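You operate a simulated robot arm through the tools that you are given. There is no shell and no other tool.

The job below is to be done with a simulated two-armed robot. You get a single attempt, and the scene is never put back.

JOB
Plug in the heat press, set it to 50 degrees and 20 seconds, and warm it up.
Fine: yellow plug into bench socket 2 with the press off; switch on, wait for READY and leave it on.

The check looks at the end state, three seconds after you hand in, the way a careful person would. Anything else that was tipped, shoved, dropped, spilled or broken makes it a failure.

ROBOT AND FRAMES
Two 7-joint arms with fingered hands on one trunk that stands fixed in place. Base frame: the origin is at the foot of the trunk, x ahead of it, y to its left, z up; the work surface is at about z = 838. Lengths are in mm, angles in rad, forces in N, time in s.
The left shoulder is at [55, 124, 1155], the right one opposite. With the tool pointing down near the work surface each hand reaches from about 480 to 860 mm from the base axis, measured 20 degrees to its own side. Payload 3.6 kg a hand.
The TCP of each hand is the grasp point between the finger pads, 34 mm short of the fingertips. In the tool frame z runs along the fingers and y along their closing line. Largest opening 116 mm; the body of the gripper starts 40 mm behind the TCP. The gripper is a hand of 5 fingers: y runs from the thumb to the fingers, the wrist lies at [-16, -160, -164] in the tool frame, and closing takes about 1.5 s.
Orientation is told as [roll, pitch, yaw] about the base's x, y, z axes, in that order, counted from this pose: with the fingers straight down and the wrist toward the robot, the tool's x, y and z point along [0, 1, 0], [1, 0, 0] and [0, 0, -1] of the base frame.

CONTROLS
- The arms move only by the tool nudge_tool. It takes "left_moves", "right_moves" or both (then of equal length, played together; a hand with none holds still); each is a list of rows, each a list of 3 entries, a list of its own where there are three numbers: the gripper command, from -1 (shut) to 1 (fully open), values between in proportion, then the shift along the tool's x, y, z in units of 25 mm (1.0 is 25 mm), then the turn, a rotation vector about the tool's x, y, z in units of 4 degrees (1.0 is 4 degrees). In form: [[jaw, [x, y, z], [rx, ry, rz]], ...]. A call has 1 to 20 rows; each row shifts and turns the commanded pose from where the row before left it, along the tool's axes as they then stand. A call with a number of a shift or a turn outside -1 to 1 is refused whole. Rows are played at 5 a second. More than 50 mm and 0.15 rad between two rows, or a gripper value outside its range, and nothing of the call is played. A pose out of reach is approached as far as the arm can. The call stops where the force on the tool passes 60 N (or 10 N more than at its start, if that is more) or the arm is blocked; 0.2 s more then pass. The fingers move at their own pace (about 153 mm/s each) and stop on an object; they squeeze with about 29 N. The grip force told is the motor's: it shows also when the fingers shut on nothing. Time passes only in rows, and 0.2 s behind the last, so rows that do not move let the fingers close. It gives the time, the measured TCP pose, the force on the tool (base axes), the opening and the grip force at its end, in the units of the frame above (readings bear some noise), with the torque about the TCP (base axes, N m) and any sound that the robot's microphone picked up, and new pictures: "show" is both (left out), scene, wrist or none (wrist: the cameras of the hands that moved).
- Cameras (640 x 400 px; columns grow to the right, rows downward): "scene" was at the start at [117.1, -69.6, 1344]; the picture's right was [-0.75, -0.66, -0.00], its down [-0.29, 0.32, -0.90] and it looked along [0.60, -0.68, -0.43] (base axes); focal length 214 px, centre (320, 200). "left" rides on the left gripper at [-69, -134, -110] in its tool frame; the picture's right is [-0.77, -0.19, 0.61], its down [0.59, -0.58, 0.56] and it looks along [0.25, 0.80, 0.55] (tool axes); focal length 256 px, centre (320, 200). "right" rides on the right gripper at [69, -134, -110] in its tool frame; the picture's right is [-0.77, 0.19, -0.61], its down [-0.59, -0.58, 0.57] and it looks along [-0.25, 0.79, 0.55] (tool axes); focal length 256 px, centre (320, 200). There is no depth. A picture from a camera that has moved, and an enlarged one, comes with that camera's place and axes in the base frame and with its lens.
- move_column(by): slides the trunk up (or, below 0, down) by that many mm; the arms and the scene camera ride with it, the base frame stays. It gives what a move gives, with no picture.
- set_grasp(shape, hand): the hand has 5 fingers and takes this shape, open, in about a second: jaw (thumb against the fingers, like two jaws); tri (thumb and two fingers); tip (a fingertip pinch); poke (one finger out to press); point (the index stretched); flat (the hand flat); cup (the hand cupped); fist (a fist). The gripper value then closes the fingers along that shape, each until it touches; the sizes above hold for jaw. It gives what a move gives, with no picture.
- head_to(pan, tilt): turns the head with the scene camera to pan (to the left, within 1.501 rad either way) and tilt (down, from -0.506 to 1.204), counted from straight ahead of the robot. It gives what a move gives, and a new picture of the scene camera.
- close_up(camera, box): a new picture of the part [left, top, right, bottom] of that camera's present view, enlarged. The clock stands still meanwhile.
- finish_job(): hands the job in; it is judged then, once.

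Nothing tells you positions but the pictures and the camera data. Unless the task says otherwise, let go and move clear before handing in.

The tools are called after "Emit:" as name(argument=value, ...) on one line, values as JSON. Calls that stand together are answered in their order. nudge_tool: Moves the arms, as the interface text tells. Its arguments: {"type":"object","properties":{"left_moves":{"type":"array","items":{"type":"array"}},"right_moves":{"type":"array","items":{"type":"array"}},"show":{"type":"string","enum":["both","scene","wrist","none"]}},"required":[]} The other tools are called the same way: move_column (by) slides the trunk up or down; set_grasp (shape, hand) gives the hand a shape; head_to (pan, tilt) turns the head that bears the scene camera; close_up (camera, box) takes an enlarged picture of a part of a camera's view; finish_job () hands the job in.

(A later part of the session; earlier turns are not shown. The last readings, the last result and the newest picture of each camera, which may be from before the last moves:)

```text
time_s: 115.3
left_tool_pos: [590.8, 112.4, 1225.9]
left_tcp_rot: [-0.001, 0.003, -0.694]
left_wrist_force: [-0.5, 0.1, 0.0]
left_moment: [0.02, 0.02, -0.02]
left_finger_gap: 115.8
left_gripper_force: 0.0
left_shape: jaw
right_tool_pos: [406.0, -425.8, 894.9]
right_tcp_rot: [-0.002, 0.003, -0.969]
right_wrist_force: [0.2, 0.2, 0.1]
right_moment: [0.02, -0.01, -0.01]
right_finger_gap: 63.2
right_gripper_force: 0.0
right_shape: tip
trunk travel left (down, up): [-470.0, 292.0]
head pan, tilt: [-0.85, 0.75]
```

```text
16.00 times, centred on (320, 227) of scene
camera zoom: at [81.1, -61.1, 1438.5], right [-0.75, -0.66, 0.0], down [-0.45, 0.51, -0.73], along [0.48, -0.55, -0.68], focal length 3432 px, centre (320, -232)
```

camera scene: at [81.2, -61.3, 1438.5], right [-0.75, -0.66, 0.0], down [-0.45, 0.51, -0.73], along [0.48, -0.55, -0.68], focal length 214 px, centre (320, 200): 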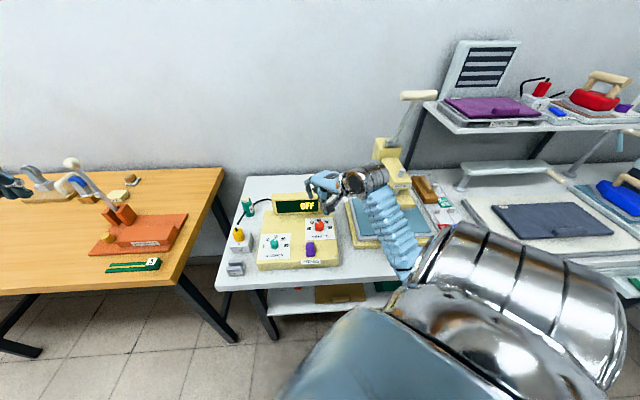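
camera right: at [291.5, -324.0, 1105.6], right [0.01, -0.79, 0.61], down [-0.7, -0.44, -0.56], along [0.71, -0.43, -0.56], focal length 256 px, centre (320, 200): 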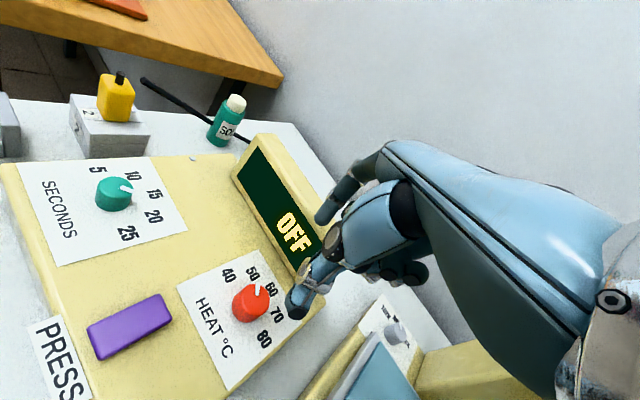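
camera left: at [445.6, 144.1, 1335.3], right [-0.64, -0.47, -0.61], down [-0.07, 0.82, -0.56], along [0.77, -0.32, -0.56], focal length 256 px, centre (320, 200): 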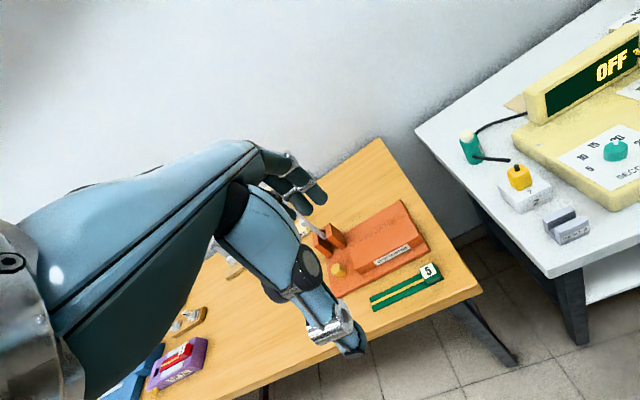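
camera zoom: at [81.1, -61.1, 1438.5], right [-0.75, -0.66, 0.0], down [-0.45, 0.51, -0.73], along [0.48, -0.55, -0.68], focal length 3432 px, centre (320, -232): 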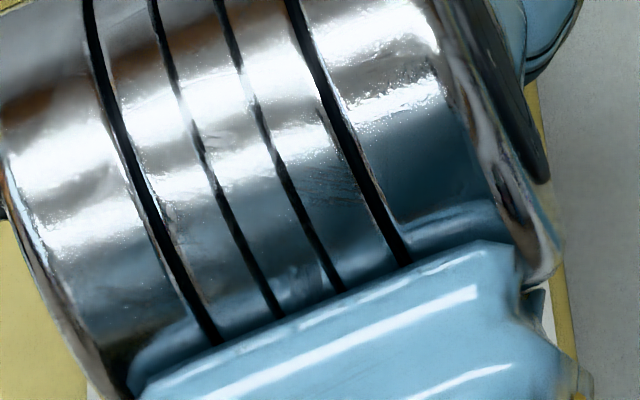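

Both views now put the HEAT pointer within a degree or two of 50. I'll lift away and confirm in the open.

Emit:
nudge_tool(right_moves=[[0.2, [0, 0, -0.8], [0, 0, 0]], [0.2, [0, 0, -0.8], [0, 0, 0]], [0.2, [0, 0, -0.8], [0, 0, 0]], [0.2, [0, 0, -0.8], [0, 0, 0]], [0.2, [0, 0, -0.8], [0, 0, -1]], [0.2, [0, 0, 0], [0, 0, -1]], [0.2, [0, 0, 0], [0, 0, -1]], [0.2, [0, 0, 0], [0, 0, -1]], [0.2, [0, 0, 0], [0, 0, -1]], [0.2, [0, 0, 0], [0, 0, -1]], [0.2, [0, 0, 0], [0, 0, -1]], [0.2, [0, 0, 0], [0, 0, -1]], [0.2, [0, 0, 0], [0, 0, -1]], [0.2, [0, 0, 0], [0, 0, -1]], [0.2, [0, 0, 0], [0, 0, -1]], [0.2, [0, 0, 0], [0, 0, -1]], [0.2, [0, 0, 0], [0, 0, 0]]], show="none")

Emit:
close_up(camera="scene", box=[308, 220, 332, 244])

Emit:
close_up(camera="right", box=[225, 265, 285, 325])

Emit:
close_up(camera="left", box=[636, 40, 640, 100])

```text
time_s: 118.9
left_tool_pos: [590.5, 113.0, 1224.5]
left_tcp_rot: [0.0, 0.002, -0.696]
left_wrist_force: [0.4, 0.3, -0.1]
left_moment: [0.01, 0.02, -0.01]
left_finger_gap: 115.8
left_gripper_force: 0.0
left_shape: jaw
right_tool_pos: [406.2, -424.8, 994.9]
right_tcp_rot: [-0.002, 0.005, -0.13]
right_wrist_force: [-0.1, -0.3, 0.5]
right_moment: [0.01, -0.01, -0.01]
right_finger_gap: 69.2
right_gripper_force: 0.0
right_shape: tip
trunk travel left (down, up): [-470.0, 292.0]
head pan, tilt: [-0.85, 0.75]
```

```text
16.00 times, centred on (320, 232) of scene
camera zoom: at [81.2, -61.1, 1438.5], right [-0.75, -0.66, 0.0], down [-0.45, 0.51, -0.73], along [0.48, -0.55, -0.68], focal length 3432 px, centre (320, -312)
```

zoom: 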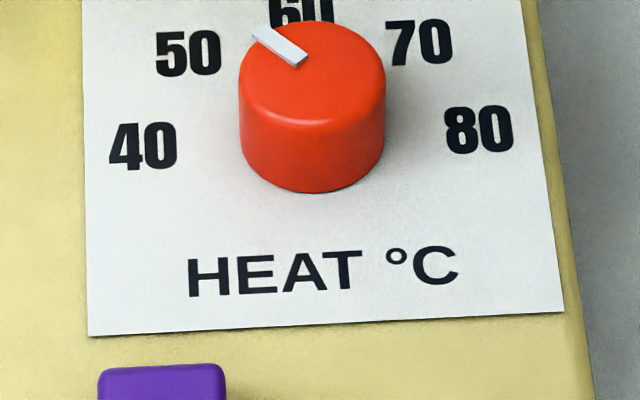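

```text
6.67 times, centred on (255, 295) of right
camera zoom: at [282.0, -338.0, 1105.4], right [0.09, -0.79, 0.61], down [-0.65, -0.51, -0.56], along [0.75, -0.35, -0.56], focal length 1707 px, centre (753, -433)
```

zoom: 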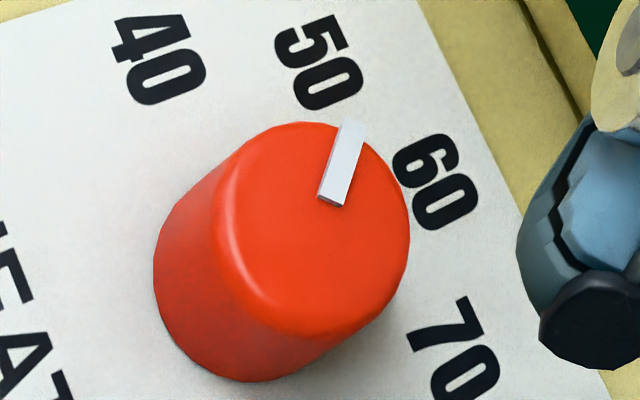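

```text
6.67 times, centred on (638, 70) of left
camera zoom: at [444.8, 144.3, 1335.6], right [-0.64, -0.47, -0.61], down [-0.07, 0.82, -0.56], along [0.77, -0.32, -0.56], focal length 1707 px, centre (-1800, 1067)
```

zoom: 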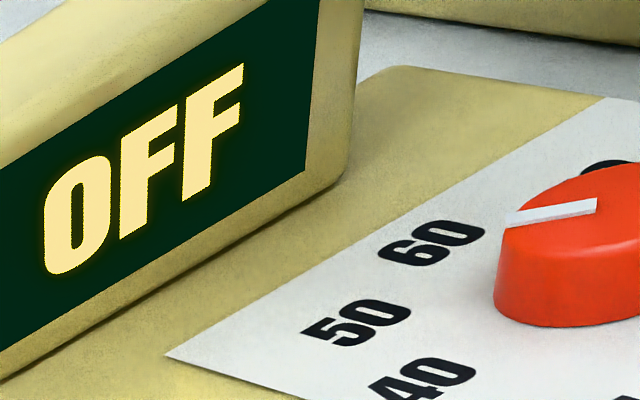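

HEAT reads -44 degrees from all three views, which is 50 within a fraction of a degree. Now the SECONDS knob needs about 4 degrees more; I'll move back over it at yaw 8, where the pads miss its pointer.

Emit:
nudge_tool(right_moves=[[0.1, [0.92, 0.225, 0], [0, 0, 0]], [0.1, [0.92, 0.225, 0], [0, 0, 0]], [0.1, [0.92, 0.225, 0], [0, 0, 0]], [0.1, [0.92, 0.225, 0], [0, 0, 0]], [0.1, [0.92, 0.225, 0], [0, 0, 0]], [0.1, [0.92, 0.225, 0], [0, 0, 0]], [0.1, [0.92, 0.225, 0], [0, 0, 0]], [0.1, [0, 0, 0], [0, 0, -0.963]], [0.1, [0, 0, 0], [0, 0, -0.963]], [0.1, [0, 0, 0], [0, 0, -0.963]], [0.1, [0, 0, 0], [0, 0, -0.963]], [0.1, [0, 0, 0.8], [0, 0, 0]], [0.1, [0, 0, 0.8], [0, 0, 0]], [0.1, [0, 0, 0.8], [0, 0, 0]], [0.1, [0, 0, 0], [0, 0, 0]], [0.1, [0, 0, 0], [0, 0, 0]]], show="wrist")

Emit:
close_up(camera="right", box=[220, 200, 360, 340])

Emit:
close_up(camera="left", box=[560, 90, 640, 170])

```text
time_s: 122.3
left_tool_pos: [591.1, 111.5, 1225.9]
left_tcp_rot: [0.001, 0.002, -0.696]
left_wrist_force: [0.0, 0.8, -0.2]
left_moment: [0.01, 0.0, 0.0]
left_finger_gap: 115.8
left_gripper_force: 0.1
left_shape: jaw
right_tool_pos: [466.7, -271.3, 933.4]
right_tcp_rot: [-0.001, 0.004, 0.139]
right_wrist_force: [0.7, -0.3, 0.6]
right_moment: [0.02, -0.03, 0.0]
right_finger_gap: 64.3
right_gripper_force: 0.1
right_shape: tip
trunk travel left (down, up): [-470.0, 292.0]
head pan, tilt: [-0.85, 0.75]
camera right: at [324.3, -221.5, 1044.4], right [0.29, -0.74, 0.61], down [-0.49, -0.66, -0.56], along [0.82, -0.14, -0.56], focal length 256 px, centre (320, 200)
```

right: 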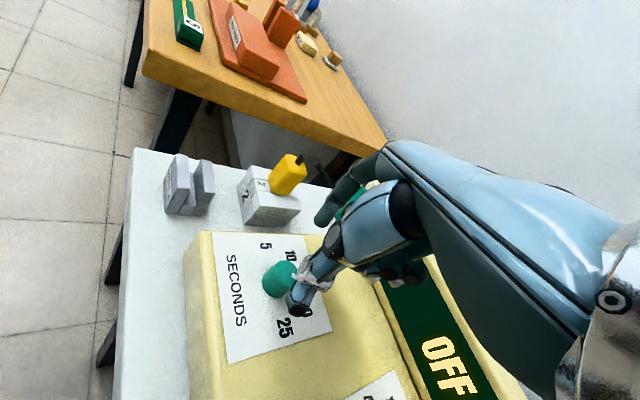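

```text
2.86 times, centred on (290, 270) of right
camera zoom: at [324.3, -221.5, 1044.4], right [0.29, -0.74, 0.61], down [-0.49, -0.66, -0.56], along [0.82, -0.14, -0.56], focal length 731 px, centre (406, 0)
```

zoom: 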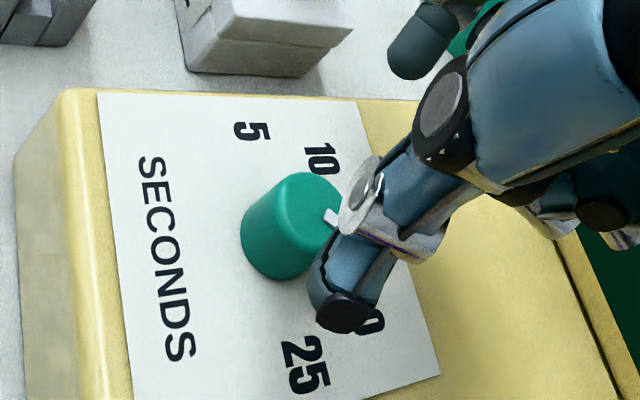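

```text
5.00 times, centred on (600, 130) of left
camera zoom: at [444.7, 144.1, 1335.7], right [-0.64, -0.47, -0.61], down [-0.07, 0.82, -0.56], along [0.77, -0.32, -0.56], focal length 1280 px, centre (-1080, 550)
```

zoom: 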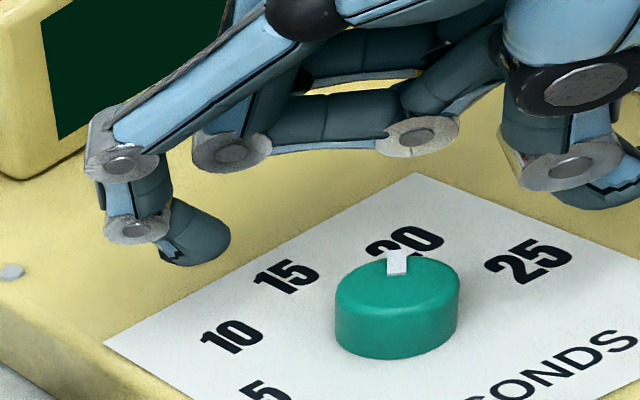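

I'll shift 2 mm, lower, and close on the SECONDS knob.

Emit:
nudge_tool(right_moves=[[0.1, [0.08, 0, 0.8], [0, 0, 0]], [0.1, [0, 0, 0.78], [0, 0, 0]], [0.1, [0, 0, 0], [0, 0, 0]], [-0.1, [0, 0, 0], [0, 0, 0]], [-0.3, [0, 0, 0], [0, 0, 0]], [-0.5, [0, 0, 0], [0, 0, 0]], [-0.8, [0, 0, 0], [0, 0, 0]], [-1, [0, 0, 0], [0, 0, 0]], [-1, [0, 0, 0], [0, 0, 0]], [-1, [0, 0, 0], [0, 0, 0]]], show="none")

Emit:
close_up(camera="left", box=[600, 120, 630, 150])

```text
time_s: 124.5
left_tool_pos: [591.1, 112.8, 1225.8]
left_tcp_rot: [-0.001, 0.003, -0.696]
left_wrist_force: [0.5, 0.3, -0.3]
left_moment: [0.0, -0.01, 0.02]
left_finger_gap: 115.9
left_gripper_force: 0.1
left_shape: jaw
right_tool_pos: [466.9, -267.3, 893.5]
right_tcp_rot: [0.002, 0.007, 0.137]
right_wrist_force: [-5.6, 5.0, -11.8]
right_moment: [0.13, -0.03, -0.01]
right_finger_gap: 15.2
right_gripper_force: 28.9
right_shape: tip
trunk travel left (down, up): [-470.0, 292.0]
head pan, tilt: [-0.85, 0.75]
```

```text
13.33 times, centred on (615, 135) of left
camera zoom: at [445.0, 144.3, 1335.4], right [-0.64, -0.47, -0.61], down [-0.07, 0.82, -0.56], along [0.77, -0.32, -0.56], focal length 3413 px, centre (-3613, 1067)
```

zoom: 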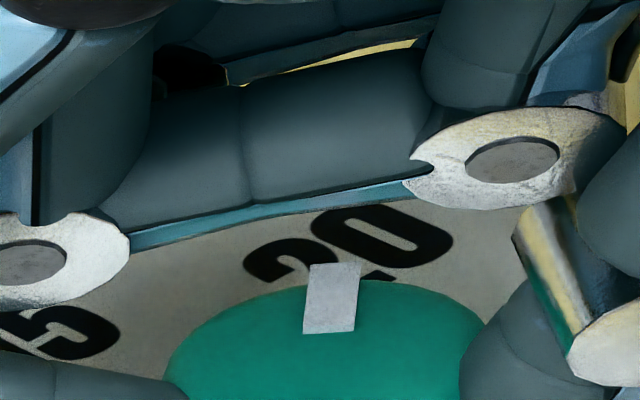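

Held, the pointer reads 43.8 degrees, about 2.5 more than it does when free. I'll turn 4 degrees so it settles back at 45, then release.

Emit:
nudge_tool(right_moves=[[-1, [-0.0092, 0.0055, 0], [0, 0, 0.5]], [-1, [-0.0092, 0.0055, 0], [0, 0, 0.5]], [-1, [0, 0, 0], [0, 0, 0]], [-0.7, [0, 0, 0], [0, 0, 0]], [-0.5, [0, 0, 0], [0, 0, 0]], [-0.3, [0, 0, 0], [0, 0, 0]], [0.1, [0, 0, 0], [0, 0, 0]], [0.1, [0, 0, 0], [0, 0, 0]], [0.1, [0, 0, 0], [0, 0, 0]]], show="none")

Emit:
close_up(camera="left", box=[600, 120, 630, 150])

```text
time_s: 126.5
left_tool_pos: [591.5, 113.0, 1225.2]
left_tcp_rot: [0.0, 0.003, -0.696]
left_wrist_force: [0.2, -0.4, 0.1]
left_moment: [-0.01, 0.0, 0.04]
left_finger_gap: 115.8
left_gripper_force: 0.0
left_shape: jaw
right_tool_pos: [465.9, -267.7, 895.1]
right_tcp_rot: [-0.001, 0.004, 0.067]
right_wrist_force: [-0.1, 0.3, 0.5]
right_moment: [0.01, -0.05, 0.04]
right_finger_gap: 63.3
right_gripper_force: 0.1
right_shape: tip
trunk travel left (down, up): [-470.0, 292.0]
head pan, tilt: [-0.85, 0.75]
```

```text
13.33 times, centred on (615, 135) of left
camera zoom: at [444.8, 144.2, 1335.6], right [-0.64, -0.47, -0.61], down [-0.07, 0.82, -0.56], along [0.77, -0.32, -0.56], focal length 3413 px, centre (-3613, 1067)
```

zoom: 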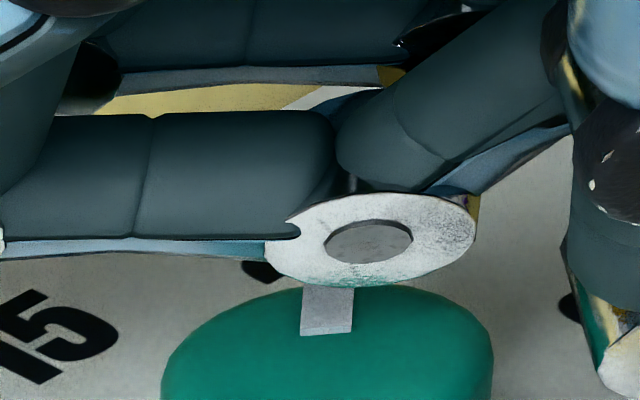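

Released. I'll lift straight up and measure in the open again.

Emit:
nudge_tool(right_moves=[[0.2, [0, 0, -0.8], [0, 0, 0]], [0.2, [0, 0, -0.8], [0, 0, 0]], [0.2, [0, 0, -0.8], [0, 0, 0]], [0.2, [0, 0, -0.8], [0, 0, 0]], [0.2, [0, 0, -0.8], [0, 0, 0]], [0.2, [0, 0, 0], [0, 0, 0]]], show="none")

Emit:
close_up(camera="left", box=[600, 125, 625, 150])

Emit:
close_up(camera="scene", box=[262, 230, 286, 254])

Emit:
close_up(camera="right", box=[230, 250, 310, 330])

```text
time_s: 127.9
left_tool_pos: [591.0, 112.0, 1226.1]
left_tcp_rot: [0.001, 0.003, -0.696]
left_wrist_force: [0.5, 0.7, -2.0]
left_moment: [-0.04, 0.01, 0.01]
left_finger_gap: 115.9
left_gripper_force: 0.1
left_shape: jaw
right_tool_pos: [466.2, -268.6, 994.5]
right_tcp_rot: [-0.001, 0.003, 0.068]
right_wrist_force: [0.5, -0.5, 0.7]
right_moment: [-0.01, 0.01, -0.01]
right_finger_gap: 69.2
right_gripper_force: 0.1
right_shape: tip
trunk travel left (down, up): [-470.0, 292.0]
head pan, tilt: [-0.85, 0.75]
```

```text
16.00 times, centred on (612, 138) of left
camera zoom: at [444.7, 144.1, 1335.6], right [-0.64, -0.47, -0.61], down [-0.07, 0.82, -0.56], along [0.77, -0.32, -0.56], focal length 4096 px, centre (-4360, 1200)
```

zoom: 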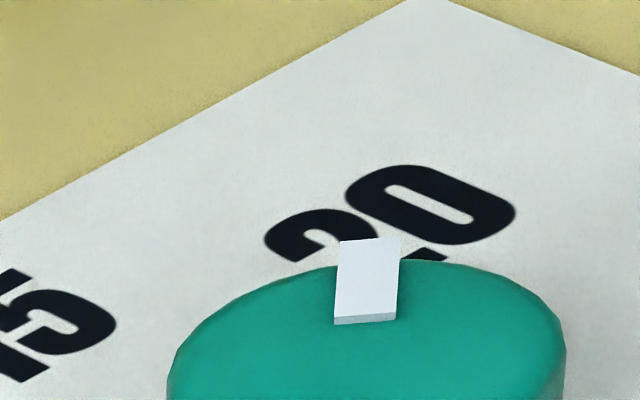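

```text
16.00 times, centred on (274, 242) of scene
camera zoom: at [81.1, -61.3, 1438.5], right [-0.75, -0.66, 0.0], down [-0.45, 0.51, -0.73], along [0.48, -0.55, -0.68], focal length 3432 px, centre (1056, -472)
```

zoom: 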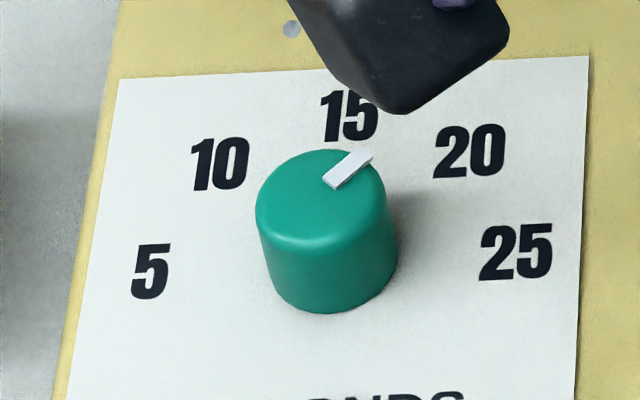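

```text
5.00 times, centred on (270, 290) of right
camera zoom: at [328.3, -209.3, 1105.2], right [0.24, -0.75, 0.61], down [-0.54, -0.63, -0.56], along [0.81, -0.19, -0.56], focal length 1280 px, centre (570, -250)
```

zoom: 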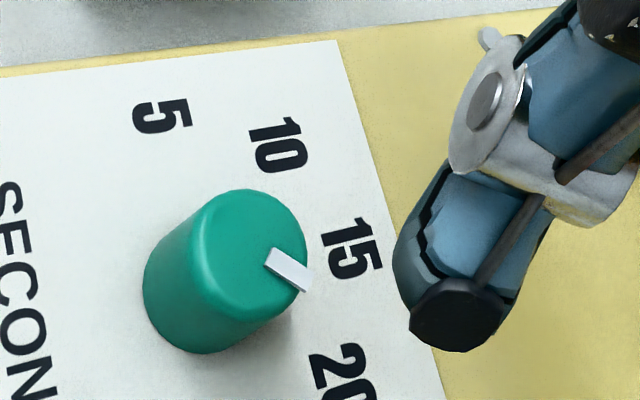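

The three views give 41 to 49 degrees, too scattered, so I'll zoom in tighter for sharper edges.

Emit:
close_up(camera="right", box=[248, 270, 280, 302])

Emit:
close_up(camera="scene", box=[270, 235, 280, 245])

Emit:
close_up(camera="left", box=[606, 132, 622, 148])

```text
12.50 times, centred on (264, 286) of right
camera zoom: at [328.3, -209.3, 1105.2], right [0.24, -0.75, 0.61], down [-0.54, -0.63, -0.56], along [0.81, -0.19, -0.56], focal length 3200 px, centre (1020, -875)
```

zoom: 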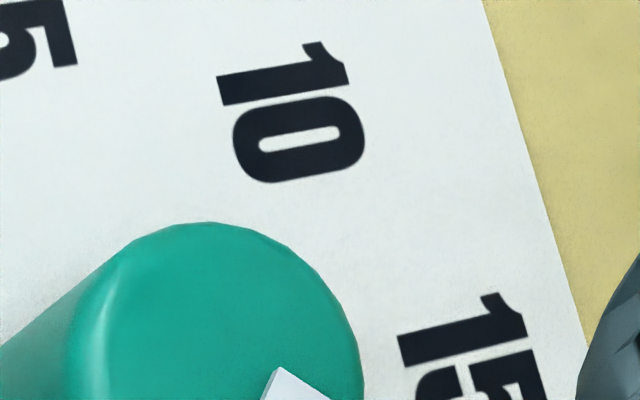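

```text
16.00 times, centred on (275, 240) of scene
camera zoom: at [81.1, -61.3, 1438.5], right [-0.75, -0.66, 0.0], down [-0.45, 0.51, -0.73], along [0.48, -0.55, -0.68], focal length 3432 px, centre (1040, -440)
```

zoom: 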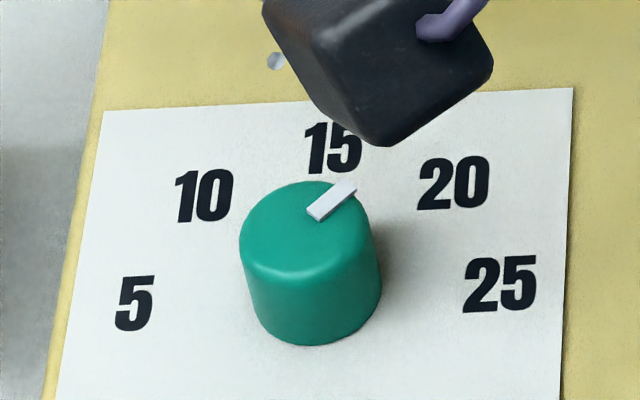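

```text
16.00 times, centred on (614, 140) of left
camera zoom: at [444.7, 144.1, 1335.6], right [-0.64, -0.47, -0.61], down [-0.07, 0.82, -0.56], along [0.77, -0.32, -0.56], focal length 4096 px, centre (-4384, 1160)
```

zoom: 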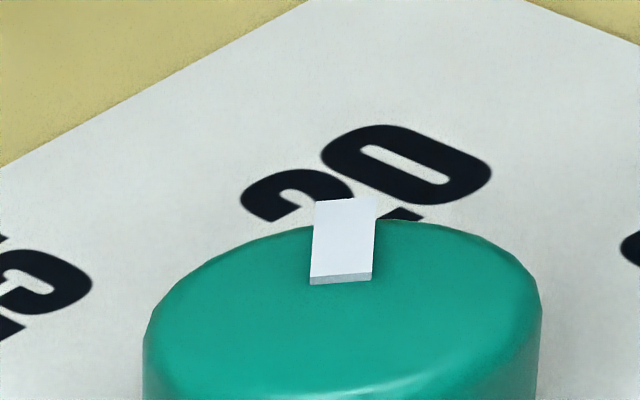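

The sharper left and scene views agree on about 43.5 degrees, within 2 degrees of 20. One more check from the right camera, centred on the pointer.

Emit:
close_up(camera="right", box=[248, 288, 280, 320])

Emit:
close_up(camera="scene", box=[230, 180, 350, 290])

```text
12.50 times, centred on (264, 304) of right
camera zoom: at [328.3, -209.3, 1105.2], right [0.24, -0.75, 0.61], down [-0.54, -0.63, -0.56], along [0.81, -0.19, -0.56], focal length 3200 px, centre (1020, -1100)
```

zoom: 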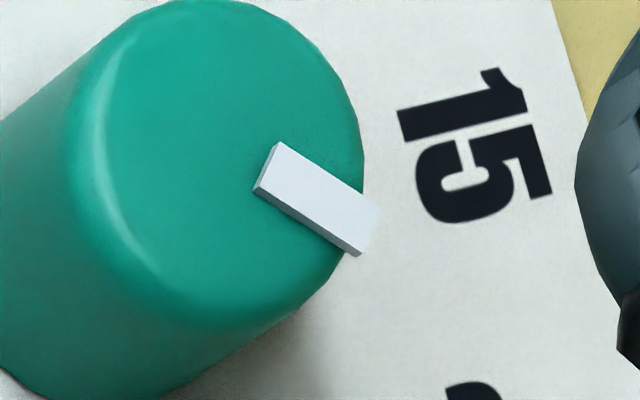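

```text
3.64 times, centred on (290, 235) of scene
camera zoom: at [81.1, -61.3, 1438.5], right [-0.75, -0.66, 0.0], down [-0.45, 0.51, -0.73], along [0.48, -0.55, -0.68], focal length 780 px, centre (429, 73)
```

zoom: 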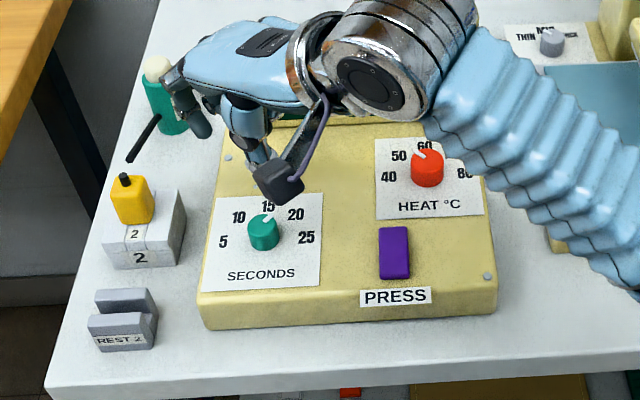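

SECONDS settles at about 43 degrees (right 42, left 43, scene 44), so effectively 20, and HEAT is on 50. Next is the purple switch; I'll look closely at how it is built before pressing.

Emit:
close_up(camera="scene", box=[300, 235, 324, 259])

Emit:
nudge_tool(right_moves=[[0.2, [-0.8, -0.8, -0.2], [0, 0, 0]], [0.2, [-0.8, -0.8, -0.2], [0, 0, 0]], [0.2, [-0.8, -0.8, -0.2], [0, 0, 0]], [0.2, [-0.8, -0.8, -0.2], [0, 0, 0]], [0.2, [0, 0, 0], [0, 0, 0]]], show="both")

Emit:
close_up(camera="right", box=[20, 200, 180, 360])

```text
16.00 times, centred on (312, 247) of scene
camera zoom: at [81.1, -61.3, 1438.5], right [-0.75, -0.66, 0.0], down [-0.45, 0.51, -0.73], along [0.48, -0.55, -0.68], focal length 3432 px, centre (448, -552)
```

zoom: 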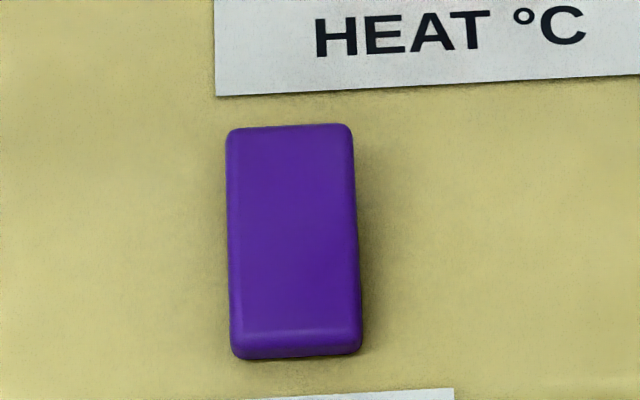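

```text
time_s: 129.1
left_tool_pos: [591.4, 110.8, 1224.8]
left_tcp_rot: [0.0, 0.004, -0.695]
left_wrist_force: [0.1, 0.1, 0.3]
left_moment: [-0.01, 0.0, 0.0]
left_finger_gap: 115.7
left_gripper_force: 0.1
left_shape: jaw
right_tool_pos: [392.8, -354.3, 1014.3]
right_tcp_rot: [-0.002, 0.003, 0.07]
right_wrist_force: [0.4, -0.3, -0.1]
right_moment: [0.02, -0.01, 0.01]
right_finger_gap: 69.1
right_gripper_force: 0.0
right_shape: tip
trunk travel left (down, up): [-470.0, 292.0]
head pan, tilt: [-0.85, 0.75]
camera scene: at [81.5, -61.0, 1438.4], right [-0.75, -0.66, 0.0], down [-0.45, 0.51, -0.73], along [0.48, -0.55, -0.68], focal length 214 px, centre (320, 200)
camera right: at [253.4, -293.6, 1124.6], right [0.24, -0.75, 0.61], down [-0.54, -0.63, -0.56], along [0.81, -0.19, -0.56], focal length 256 px, centre (320, 200)
```

scene: 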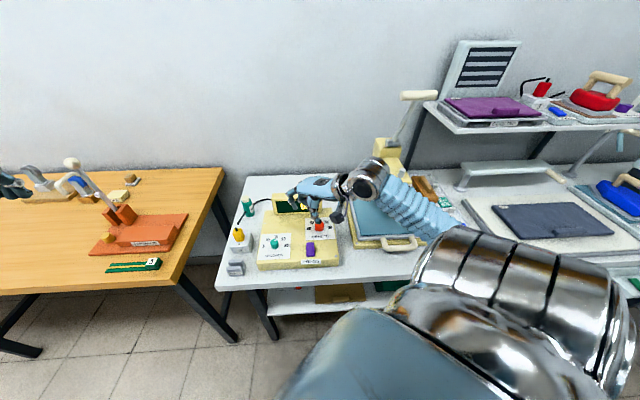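
right: 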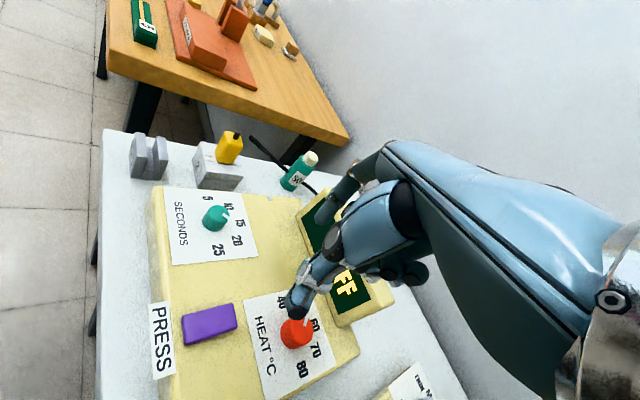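

```text
2.50 times, centred on (100, 280) of right
camera zoom: at [253.4, -293.6, 1124.6], right [0.24, -0.75, 0.61], down [-0.54, -0.63, -0.56], along [0.81, -0.19, -0.56], focal length 640 px, centre (870, 0)
```

zoom: 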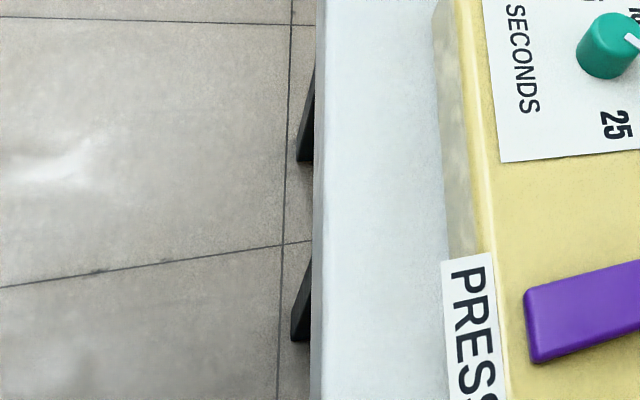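

It's a single long purple bar, perhaps a rocker. I'll see it from the side to find which end stands higher.

Emit:
close_up(camera="right", box=[170, 285, 250, 365])

Emit:
close_up(camera="scene", box=[298, 232, 326, 260])

Emit:
close_up(camera="left", box=[620, 90, 640, 170])

```text
5.00 times, centred on (210, 325) of right
camera zoom: at [253.4, -293.6, 1124.6], right [0.24, -0.75, 0.61], down [-0.54, -0.63, -0.56], along [0.81, -0.19, -0.56], focal length 1280 px, centre (870, -425)
```

zoom: 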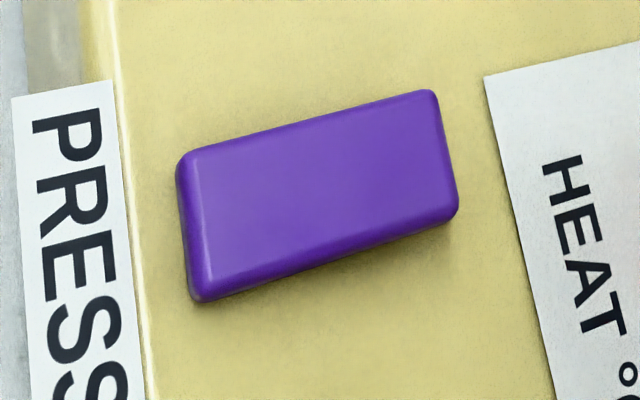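

```text
14.29 times, centred on (312, 246) of scene
camera zoom: at [81.5, -61.0, 1438.4], right [-0.75, -0.66, 0.0], down [-0.45, 0.51, -0.73], along [0.48, -0.55, -0.68], focal length 3064 px, centre (434, -457)
```

zoom: 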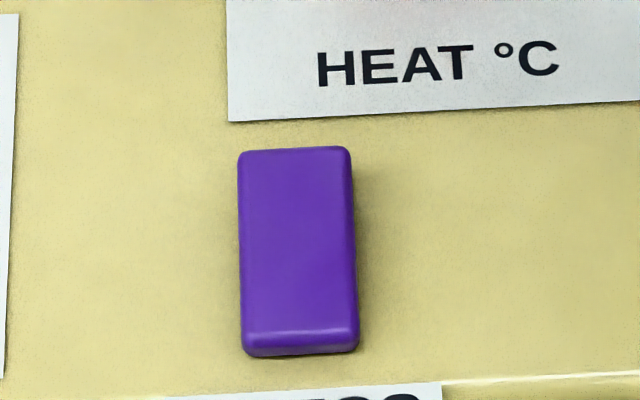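

```text
5.00 times, centred on (630, 130) of left
camera zoom: at [445.0, 144.6, 1335.5], right [-0.64, -0.47, -0.61], down [-0.07, 0.82, -0.56], along [0.77, -0.32, -0.56], focal length 1280 px, centre (-1230, 550)
```

zoom: 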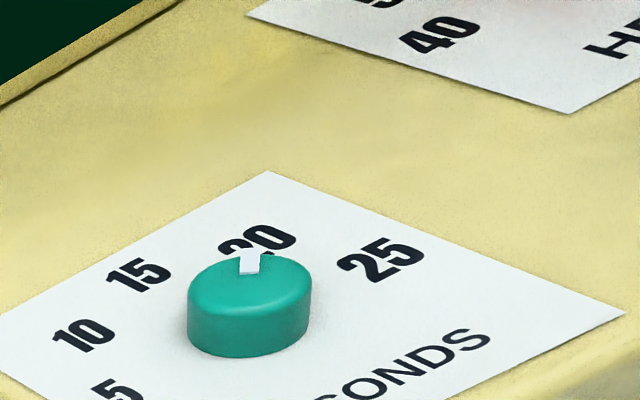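

Triangulation gives the far end of the purple rocker at z 868 and the near end at 859, so the far end is up and pressing it should switch on. I'll take the poke shape and find where the fingertip lies.

Emit:
set_grasp(hand="right", shape="poke")

Emit:
nudge_tool(right_moves=[[1, [0, 0, 0], [0, 0, 0]], [1, [0, 0, 0], [0, 0, 0]]], show="both")

Emit:
close_up(camera="scene", box=[270, 170, 370, 270])

Emit:
close_up(camera="left", box=[580, 0, 640, 100])

```text
time_s: 130.0
left_tool_pos: [591.9, 111.8, 1225.9]
left_tcp_rot: [0.0, 0.004, -0.697]
left_wrist_force: [0.8, 0.1, -0.8]
left_moment: [-0.01, 0.02, 0.0]
left_finger_gap: 115.8
left_gripper_force: 0.0
left_shape: jaw
right_tool_pos: [391.6, -354.0, 1014.3]
right_tcp_rot: [0.001, 0.003, 0.067]
right_wrist_force: [-0.2, -0.6, 0.1]
right_moment: [0.01, 0.02, -0.02]
right_finger_gap: 0.1
right_gripper_force: 0.1
right_shape: poke
trunk travel left (down, up): [-470.0, 292.0]
head pan, tilt: [-0.85, 0.75]
```

```text
time_s: 130.6
left_tool_pos: [591.4, 111.0, 1225.0]
left_tcp_rot: [0.0, 0.002, -0.697]
left_wrist_force: [0.7, -0.3, -0.1]
left_moment: [-0.02, -0.04, -0.01]
left_finger_gap: 115.9
left_gripper_force: 0.0
left_shape: jaw
right_tool_pos: [392.0, -354.0, 1013.9]
right_tcp_rot: [0.001, 0.003, 0.07]
right_wrist_force: [0.1, 0.1, -0.2]
right_moment: [0.03, -0.01, -0.02]
right_finger_gap: 0.2
right_gripper_force: 0.1
right_shape: poke
trunk travel left (down, up): [-470.0, 292.0]
head pan, tilt: [-0.85, 0.75]
camera scene: at [81.1, -61.4, 1438.5], right [-0.75, -0.66, 0.0], down [-0.45, 0.51, -0.73], along [0.48, -0.55, -0.68], focal length 214 px, centre (320, 200)
camera right: at [253.2, -293.8, 1124.5], right [0.24, -0.75, 0.61], down [-0.54, -0.63, -0.56], along [0.81, -0.19, -0.56], focal length 256 px, centre (320, 200)
```

scene: 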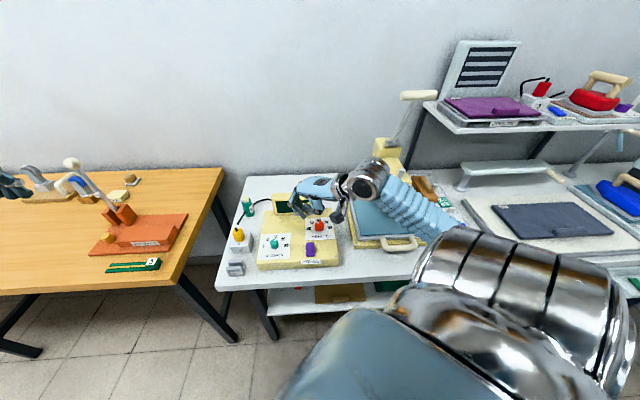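
right: 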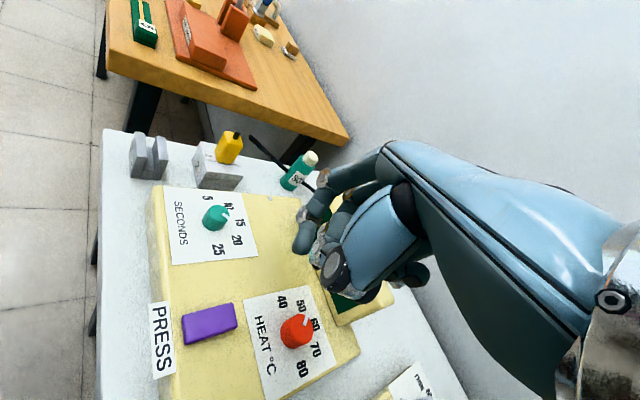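

```text
4.00 times, centred on (320, 220) of scene
camera zoom: at [81.1, -61.4, 1438.5], right [-0.75, -0.66, 0.0], down [-0.45, 0.51, -0.73], along [0.48, -0.55, -0.68], focal length 858 px, centre (320, 120)
```

zoom: 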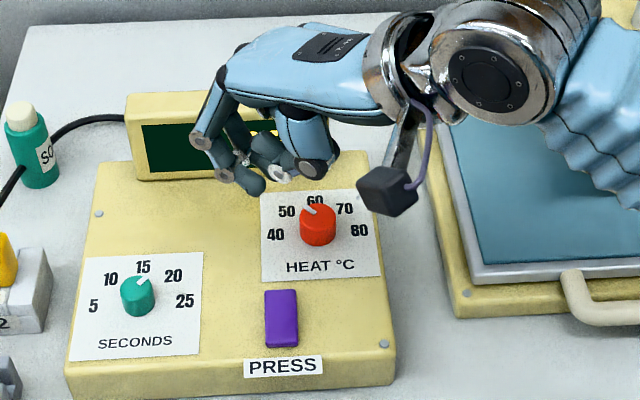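

```text
4.00 times, centred on (610, 50) of left
camera zoom: at [444.7, 144.0, 1335.7], right [-0.64, -0.47, -0.61], down [-0.07, 0.82, -0.56], along [0.77, -0.32, -0.56], focal length 1024 px, centre (-840, 800)
```

zoom: 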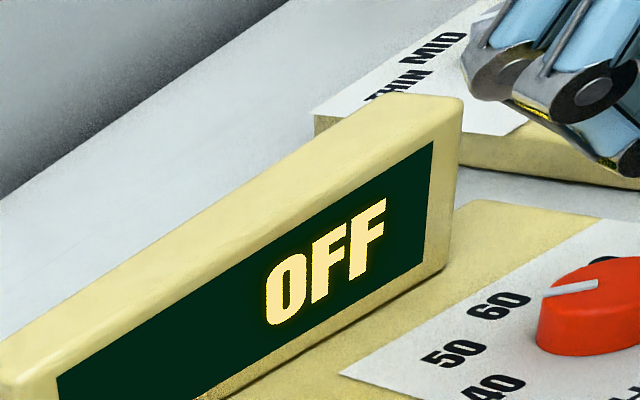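

In poke shape the index tip sits about 26 mm below the TCP. To keep the folded fingers well away from the HEAT knob while pressing, I'll turn to yaw 70 up here first.

Emit:
nudge_tool(right_moves=[[1, [0, 0, 0], [0, 0, -0.97]], [1, [0, 0, 0], [0, 0, -0.97]], [1, [0, 0, 0], [0, 0, -0.97]], [1, [0, 0, 0], [0, 0, -0.97]], [1, [0, 0, 0], [0, 0, -0.97]], [1, [0, 0, 0], [0, 0, -0.97]], [1, [0, 0, 0], [0, 0, -0.97]], [1, [0, 0, 0], [0, 0, -0.97]], [1, [0, 0, 0], [0, 0, -0.97]], [1, [0, 0, 0], [0, 0, -0.97]], [1, [0, 0, 0], [0, 0, -0.97]], [1, [0, 0, 0], [0, 0, -0.97]], [1, [0, 0, 0], [0, 0, -0.97]], [1, [0, 0, 0], [0, 0, -0.97]], [1, [0, 0, 0], [0, 0, -0.97]], [1, [0, 0, 0], [0, 0, -0.97]], [1, [0, 0, 0], [0, 0, -0.97]], [1, [0, 0, 0], [0, 0, 0]]], show="both")

Emit:
close_up(camera="scene", box=[270, 170, 370, 270])

Emit:
close_up(camera="right", box=[180, 180, 380, 380])

```text
time_s: 134.4
left_tool_pos: [591.2, 112.3, 1225.4]
left_tcp_rot: [0.001, 0.004, -0.696]
left_wrist_force: [-1.0, 0.4, 0.4]
left_moment: [-0.02, 0.04, -0.05]
left_finger_gap: 115.9
left_gripper_force: 0.0
left_shape: jaw
right_tool_pos: [391.0, -353.6, 1015.6]
right_tcp_rot: [0.002, 0.001, 1.22]
right_wrist_force: [0.1, 0.3, 0.5]
right_moment: [0.02, -0.04, -0.04]
right_finger_gap: 0.0
right_gripper_force: 0.0
right_shape: poke
trunk travel left (down, up): [-470.0, 292.0]
head pan, tilt: [-0.85, 0.75]
camera scene: at [80.9, -61.4, 1438.5], right [-0.75, -0.66, 0.0], down [-0.45, 0.51, -0.73], along [0.48, -0.55, -0.68], focal length 214 px, centre (320, 200)
camera right: at [280.6, -455.6, 1125.7], right [0.79, -0.09, 0.61], down [0.35, -0.74, -0.57], along [0.5, 0.66, -0.56], focal length 256 px, centre (320, 200)
```

scene: 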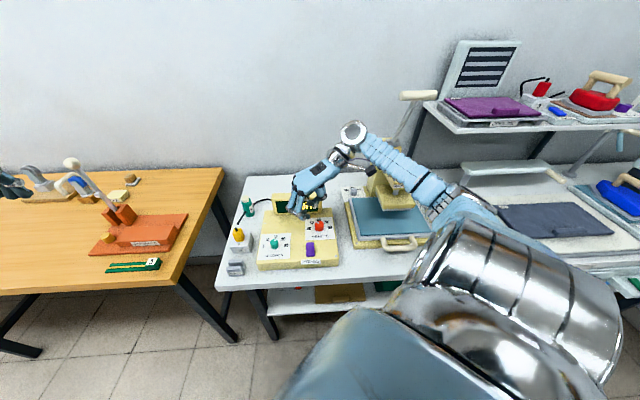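
right: 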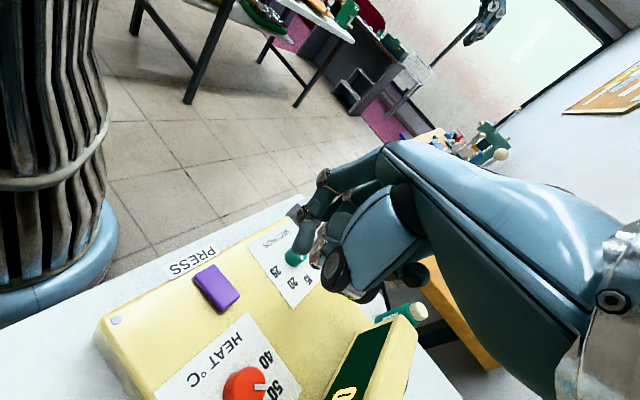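

```text
4.00 times, centred on (320, 220) of scene
camera zoom: at [80.9, -61.4, 1438.5], right [-0.75, -0.66, 0.0], down [-0.45, 0.51, -0.73], along [0.48, -0.55, -0.68], focal length 858 px, centre (320, 120)
```

zoom: 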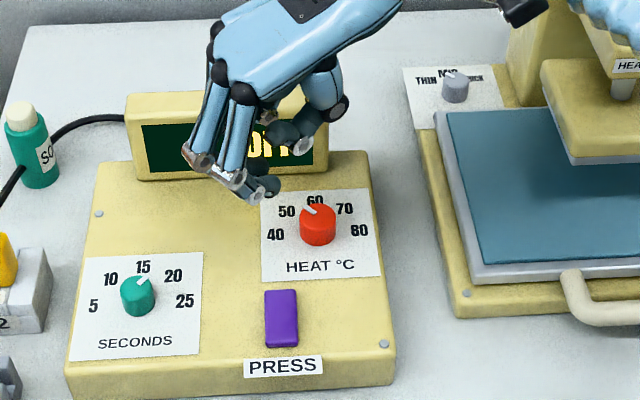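

```text
2.00 times, centred on (280, 280) of right
camera zoom: at [280.6, -455.6, 1125.7], right [0.79, -0.09, 0.61], down [0.35, -0.74, -0.57], along [0.5, 0.66, -0.56], focal length 512 px, centre (400, 40)
```

zoom: 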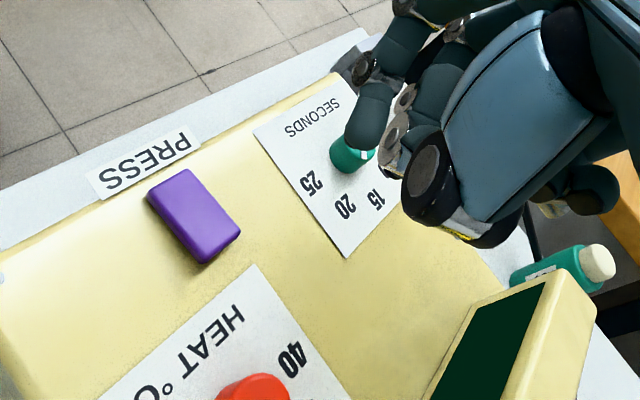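

The hand is turned and clear. I'll shift about 10 mm toward the rocker's far end and come down 60 mm, then locate the fingertip more exactly.

Emit:
nudge_tool(right_moves=[[1, [0.41, 0.064, 0], [0, 0, 0]], [1, [0, 0, 0.8], [0, 0, 0]], [1, [0, 0, 0.8], [0, 0, 0]], [1, [0, 0, 0.8], [0, 0, 0]], [1, [0, 0, 0], [0, 0, 0]]], show="none")

Emit:
close_up(camera="scene", box=[285, 205, 335, 255])

Emit:
close_up(camera="right", box=[200, 180, 360, 340])

```text
time_s: 135.6
left_tool_pos: [591.8, 111.8, 1225.4]
left_tcp_rot: [-0.001, 0.005, -0.695]
left_wrist_force: [0.6, -0.2, 1.5]
left_moment: [-0.03, -0.01, -0.01]
left_finger_gap: 115.8
left_gripper_force: 0.1
left_shape: jaw
right_tool_pos: [384.4, -346.9, 955.5]
right_tcp_rot: [0.003, 0.002, 1.221]
right_wrist_force: [0.1, -0.4, -0.3]
right_moment: [0.01, -0.02, 0.0]
right_finger_gap: 0.0
right_gripper_force: 0.1
right_shape: poke
trunk travel left (down, up): [-470.0, 292.0]
head pan, tilt: [-0.85, 0.75]
```

```text
8.00 times, centred on (310, 230) of scene
camera zoom: at [81.0, -61.3, 1438.5], right [-0.75, -0.66, 0.0], down [-0.45, 0.51, -0.73], along [0.48, -0.55, -0.68], focal length 1716 px, centre (400, -40)
```

zoom: 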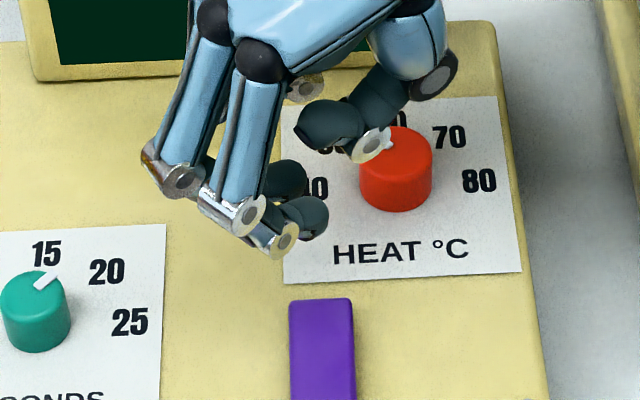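

```text
2.50 times, centred on (280, 260) of right
camera zoom: at [274.1, -449.4, 1065.4], right [0.79, -0.09, 0.61], down [0.35, -0.74, -0.57], along [0.5, 0.66, -0.56], focal length 640 px, centre (420, 50)
```

zoom: 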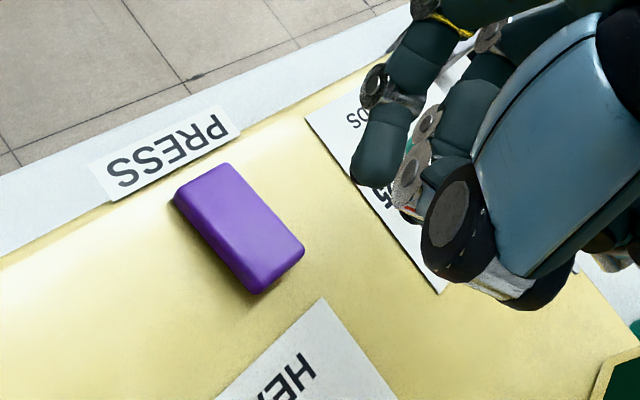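

The index looks bent rather than straight. I'll zoom in to see what the lowest point of the hand really is.

Emit:
close_up(camera="right", box=[240, 180, 340, 280])

Emit:
close_up(camera="scene", box=[290, 210, 320, 240])

Emit:
close_up(camera="left", box=[630, 20, 640, 120])

```text
4.00 times, centred on (290, 230) of right
camera zoom: at [274.1, -449.4, 1065.4], right [0.79, -0.09, 0.61], down [0.35, -0.74, -0.57], along [0.5, 0.66, -0.56], focal length 1024 px, centre (440, 80)
```

zoom: 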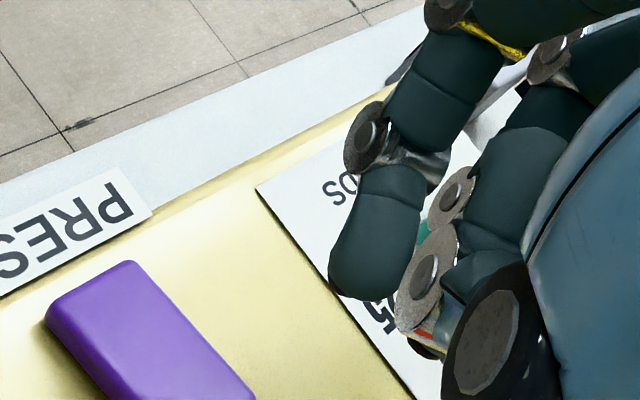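

```text
13.33 times, centred on (305, 225) of scene
camera zoom: at [81.0, -61.3, 1438.5], right [-0.75, -0.66, 0.0], down [-0.45, 0.51, -0.73], along [0.48, -0.55, -0.68], focal length 2860 px, centre (520, -133)
```

zoom: 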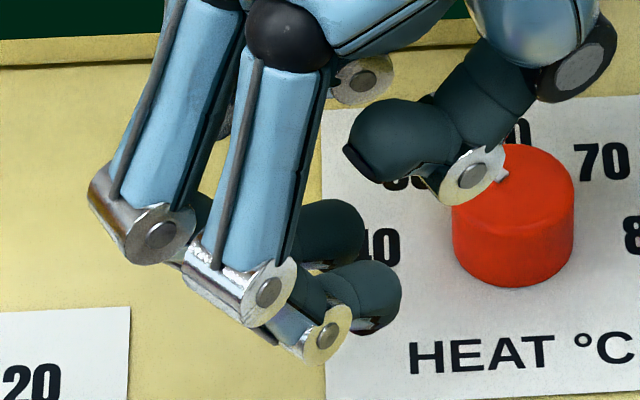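

```text
4.00 times, centred on (635, 70) of left
camera zoom: at [444.6, 144.1, 1335.7], right [-0.64, -0.47, -0.61], down [-0.07, 0.82, -0.56], along [0.77, -0.32, -0.56], focal length 1024 px, centre (-940, 720)
```

zoom: 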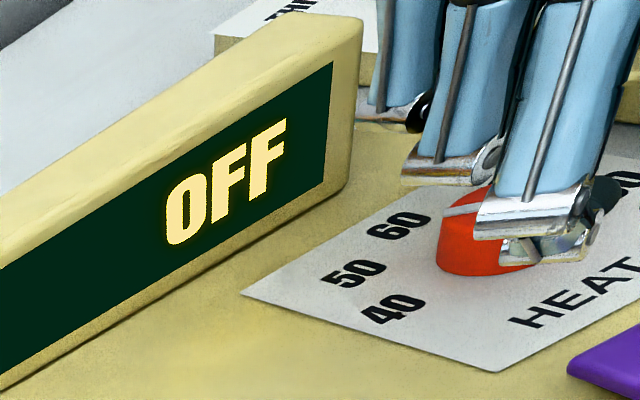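

In this shape at full-open the index is bent under, with its joints lowest. I'll try the other end of the gripper value to see if it straightens.

Emit:
nudge_tool(right_moves=[[-1, [0, 0, -0.8], [0, 0, 0]], [-1, [0, 0, 0], [0, 0, 0]], [-1, [0, 0, 0], [0, 0, 0]], [-1, [0, 0, 0], [0, 0, 0]], [-1, [0, 0, 0], [0, 0, 0]]], show="none")

Emit:
close_up(camera="scene", box=[285, 195, 335, 245])

Emit:
close_up(camera="right", box=[200, 180, 360, 340])

```text
time_s: 136.8
left_tool_pos: [590.4, 111.0, 1225.8]
left_tcp_rot: [-0.001, 0.003, -0.696]
left_wrist_force: [-0.8, 0.2, 0.2]
left_moment: [-0.04, 0.0, 0.01]
left_finger_gap: 115.6
left_gripper_force: 0.1
left_shape: jaw
right_tool_pos: [384.5, -348.3, 975.4]
right_tcp_rot: [0.002, 0.001, 1.221]
right_wrist_force: [0.4, 0.3, 0.6]
right_moment: [-0.01, -0.02, -0.03]
right_finger_gap: 0.0
right_gripper_force: 0.1
right_shape: poke
trunk travel left (down, up): [-470.0, 292.0]
head pan, tilt: [-0.85, 0.75]
```

```text
8.00 times, centred on (310, 220) of scene
camera zoom: at [81.1, -61.4, 1438.5], right [-0.75, -0.66, 0.0], down [-0.45, 0.51, -0.73], along [0.48, -0.55, -0.68], focal length 1716 px, centre (400, 40)
```

zoom: 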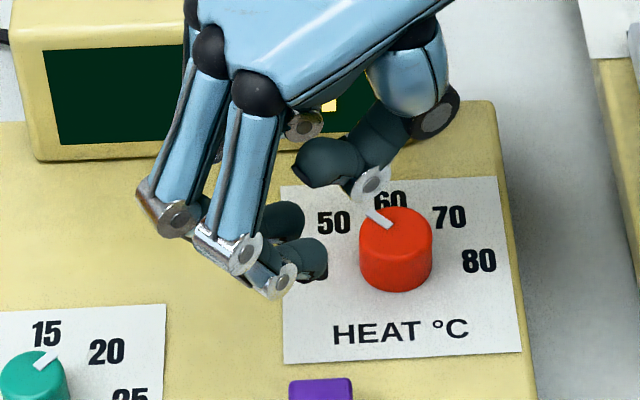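

```text
2.50 times, centred on (280, 260) of right
camera zoom: at [274.6, -450.3, 1086.7], right [0.79, -0.09, 0.61], down [0.35, -0.74, -0.57], along [0.5, 0.66, -0.56], focal length 640 px, centre (420, 50)
```

zoom: 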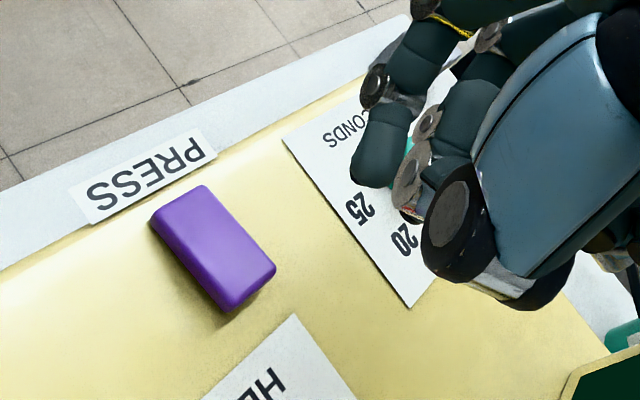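

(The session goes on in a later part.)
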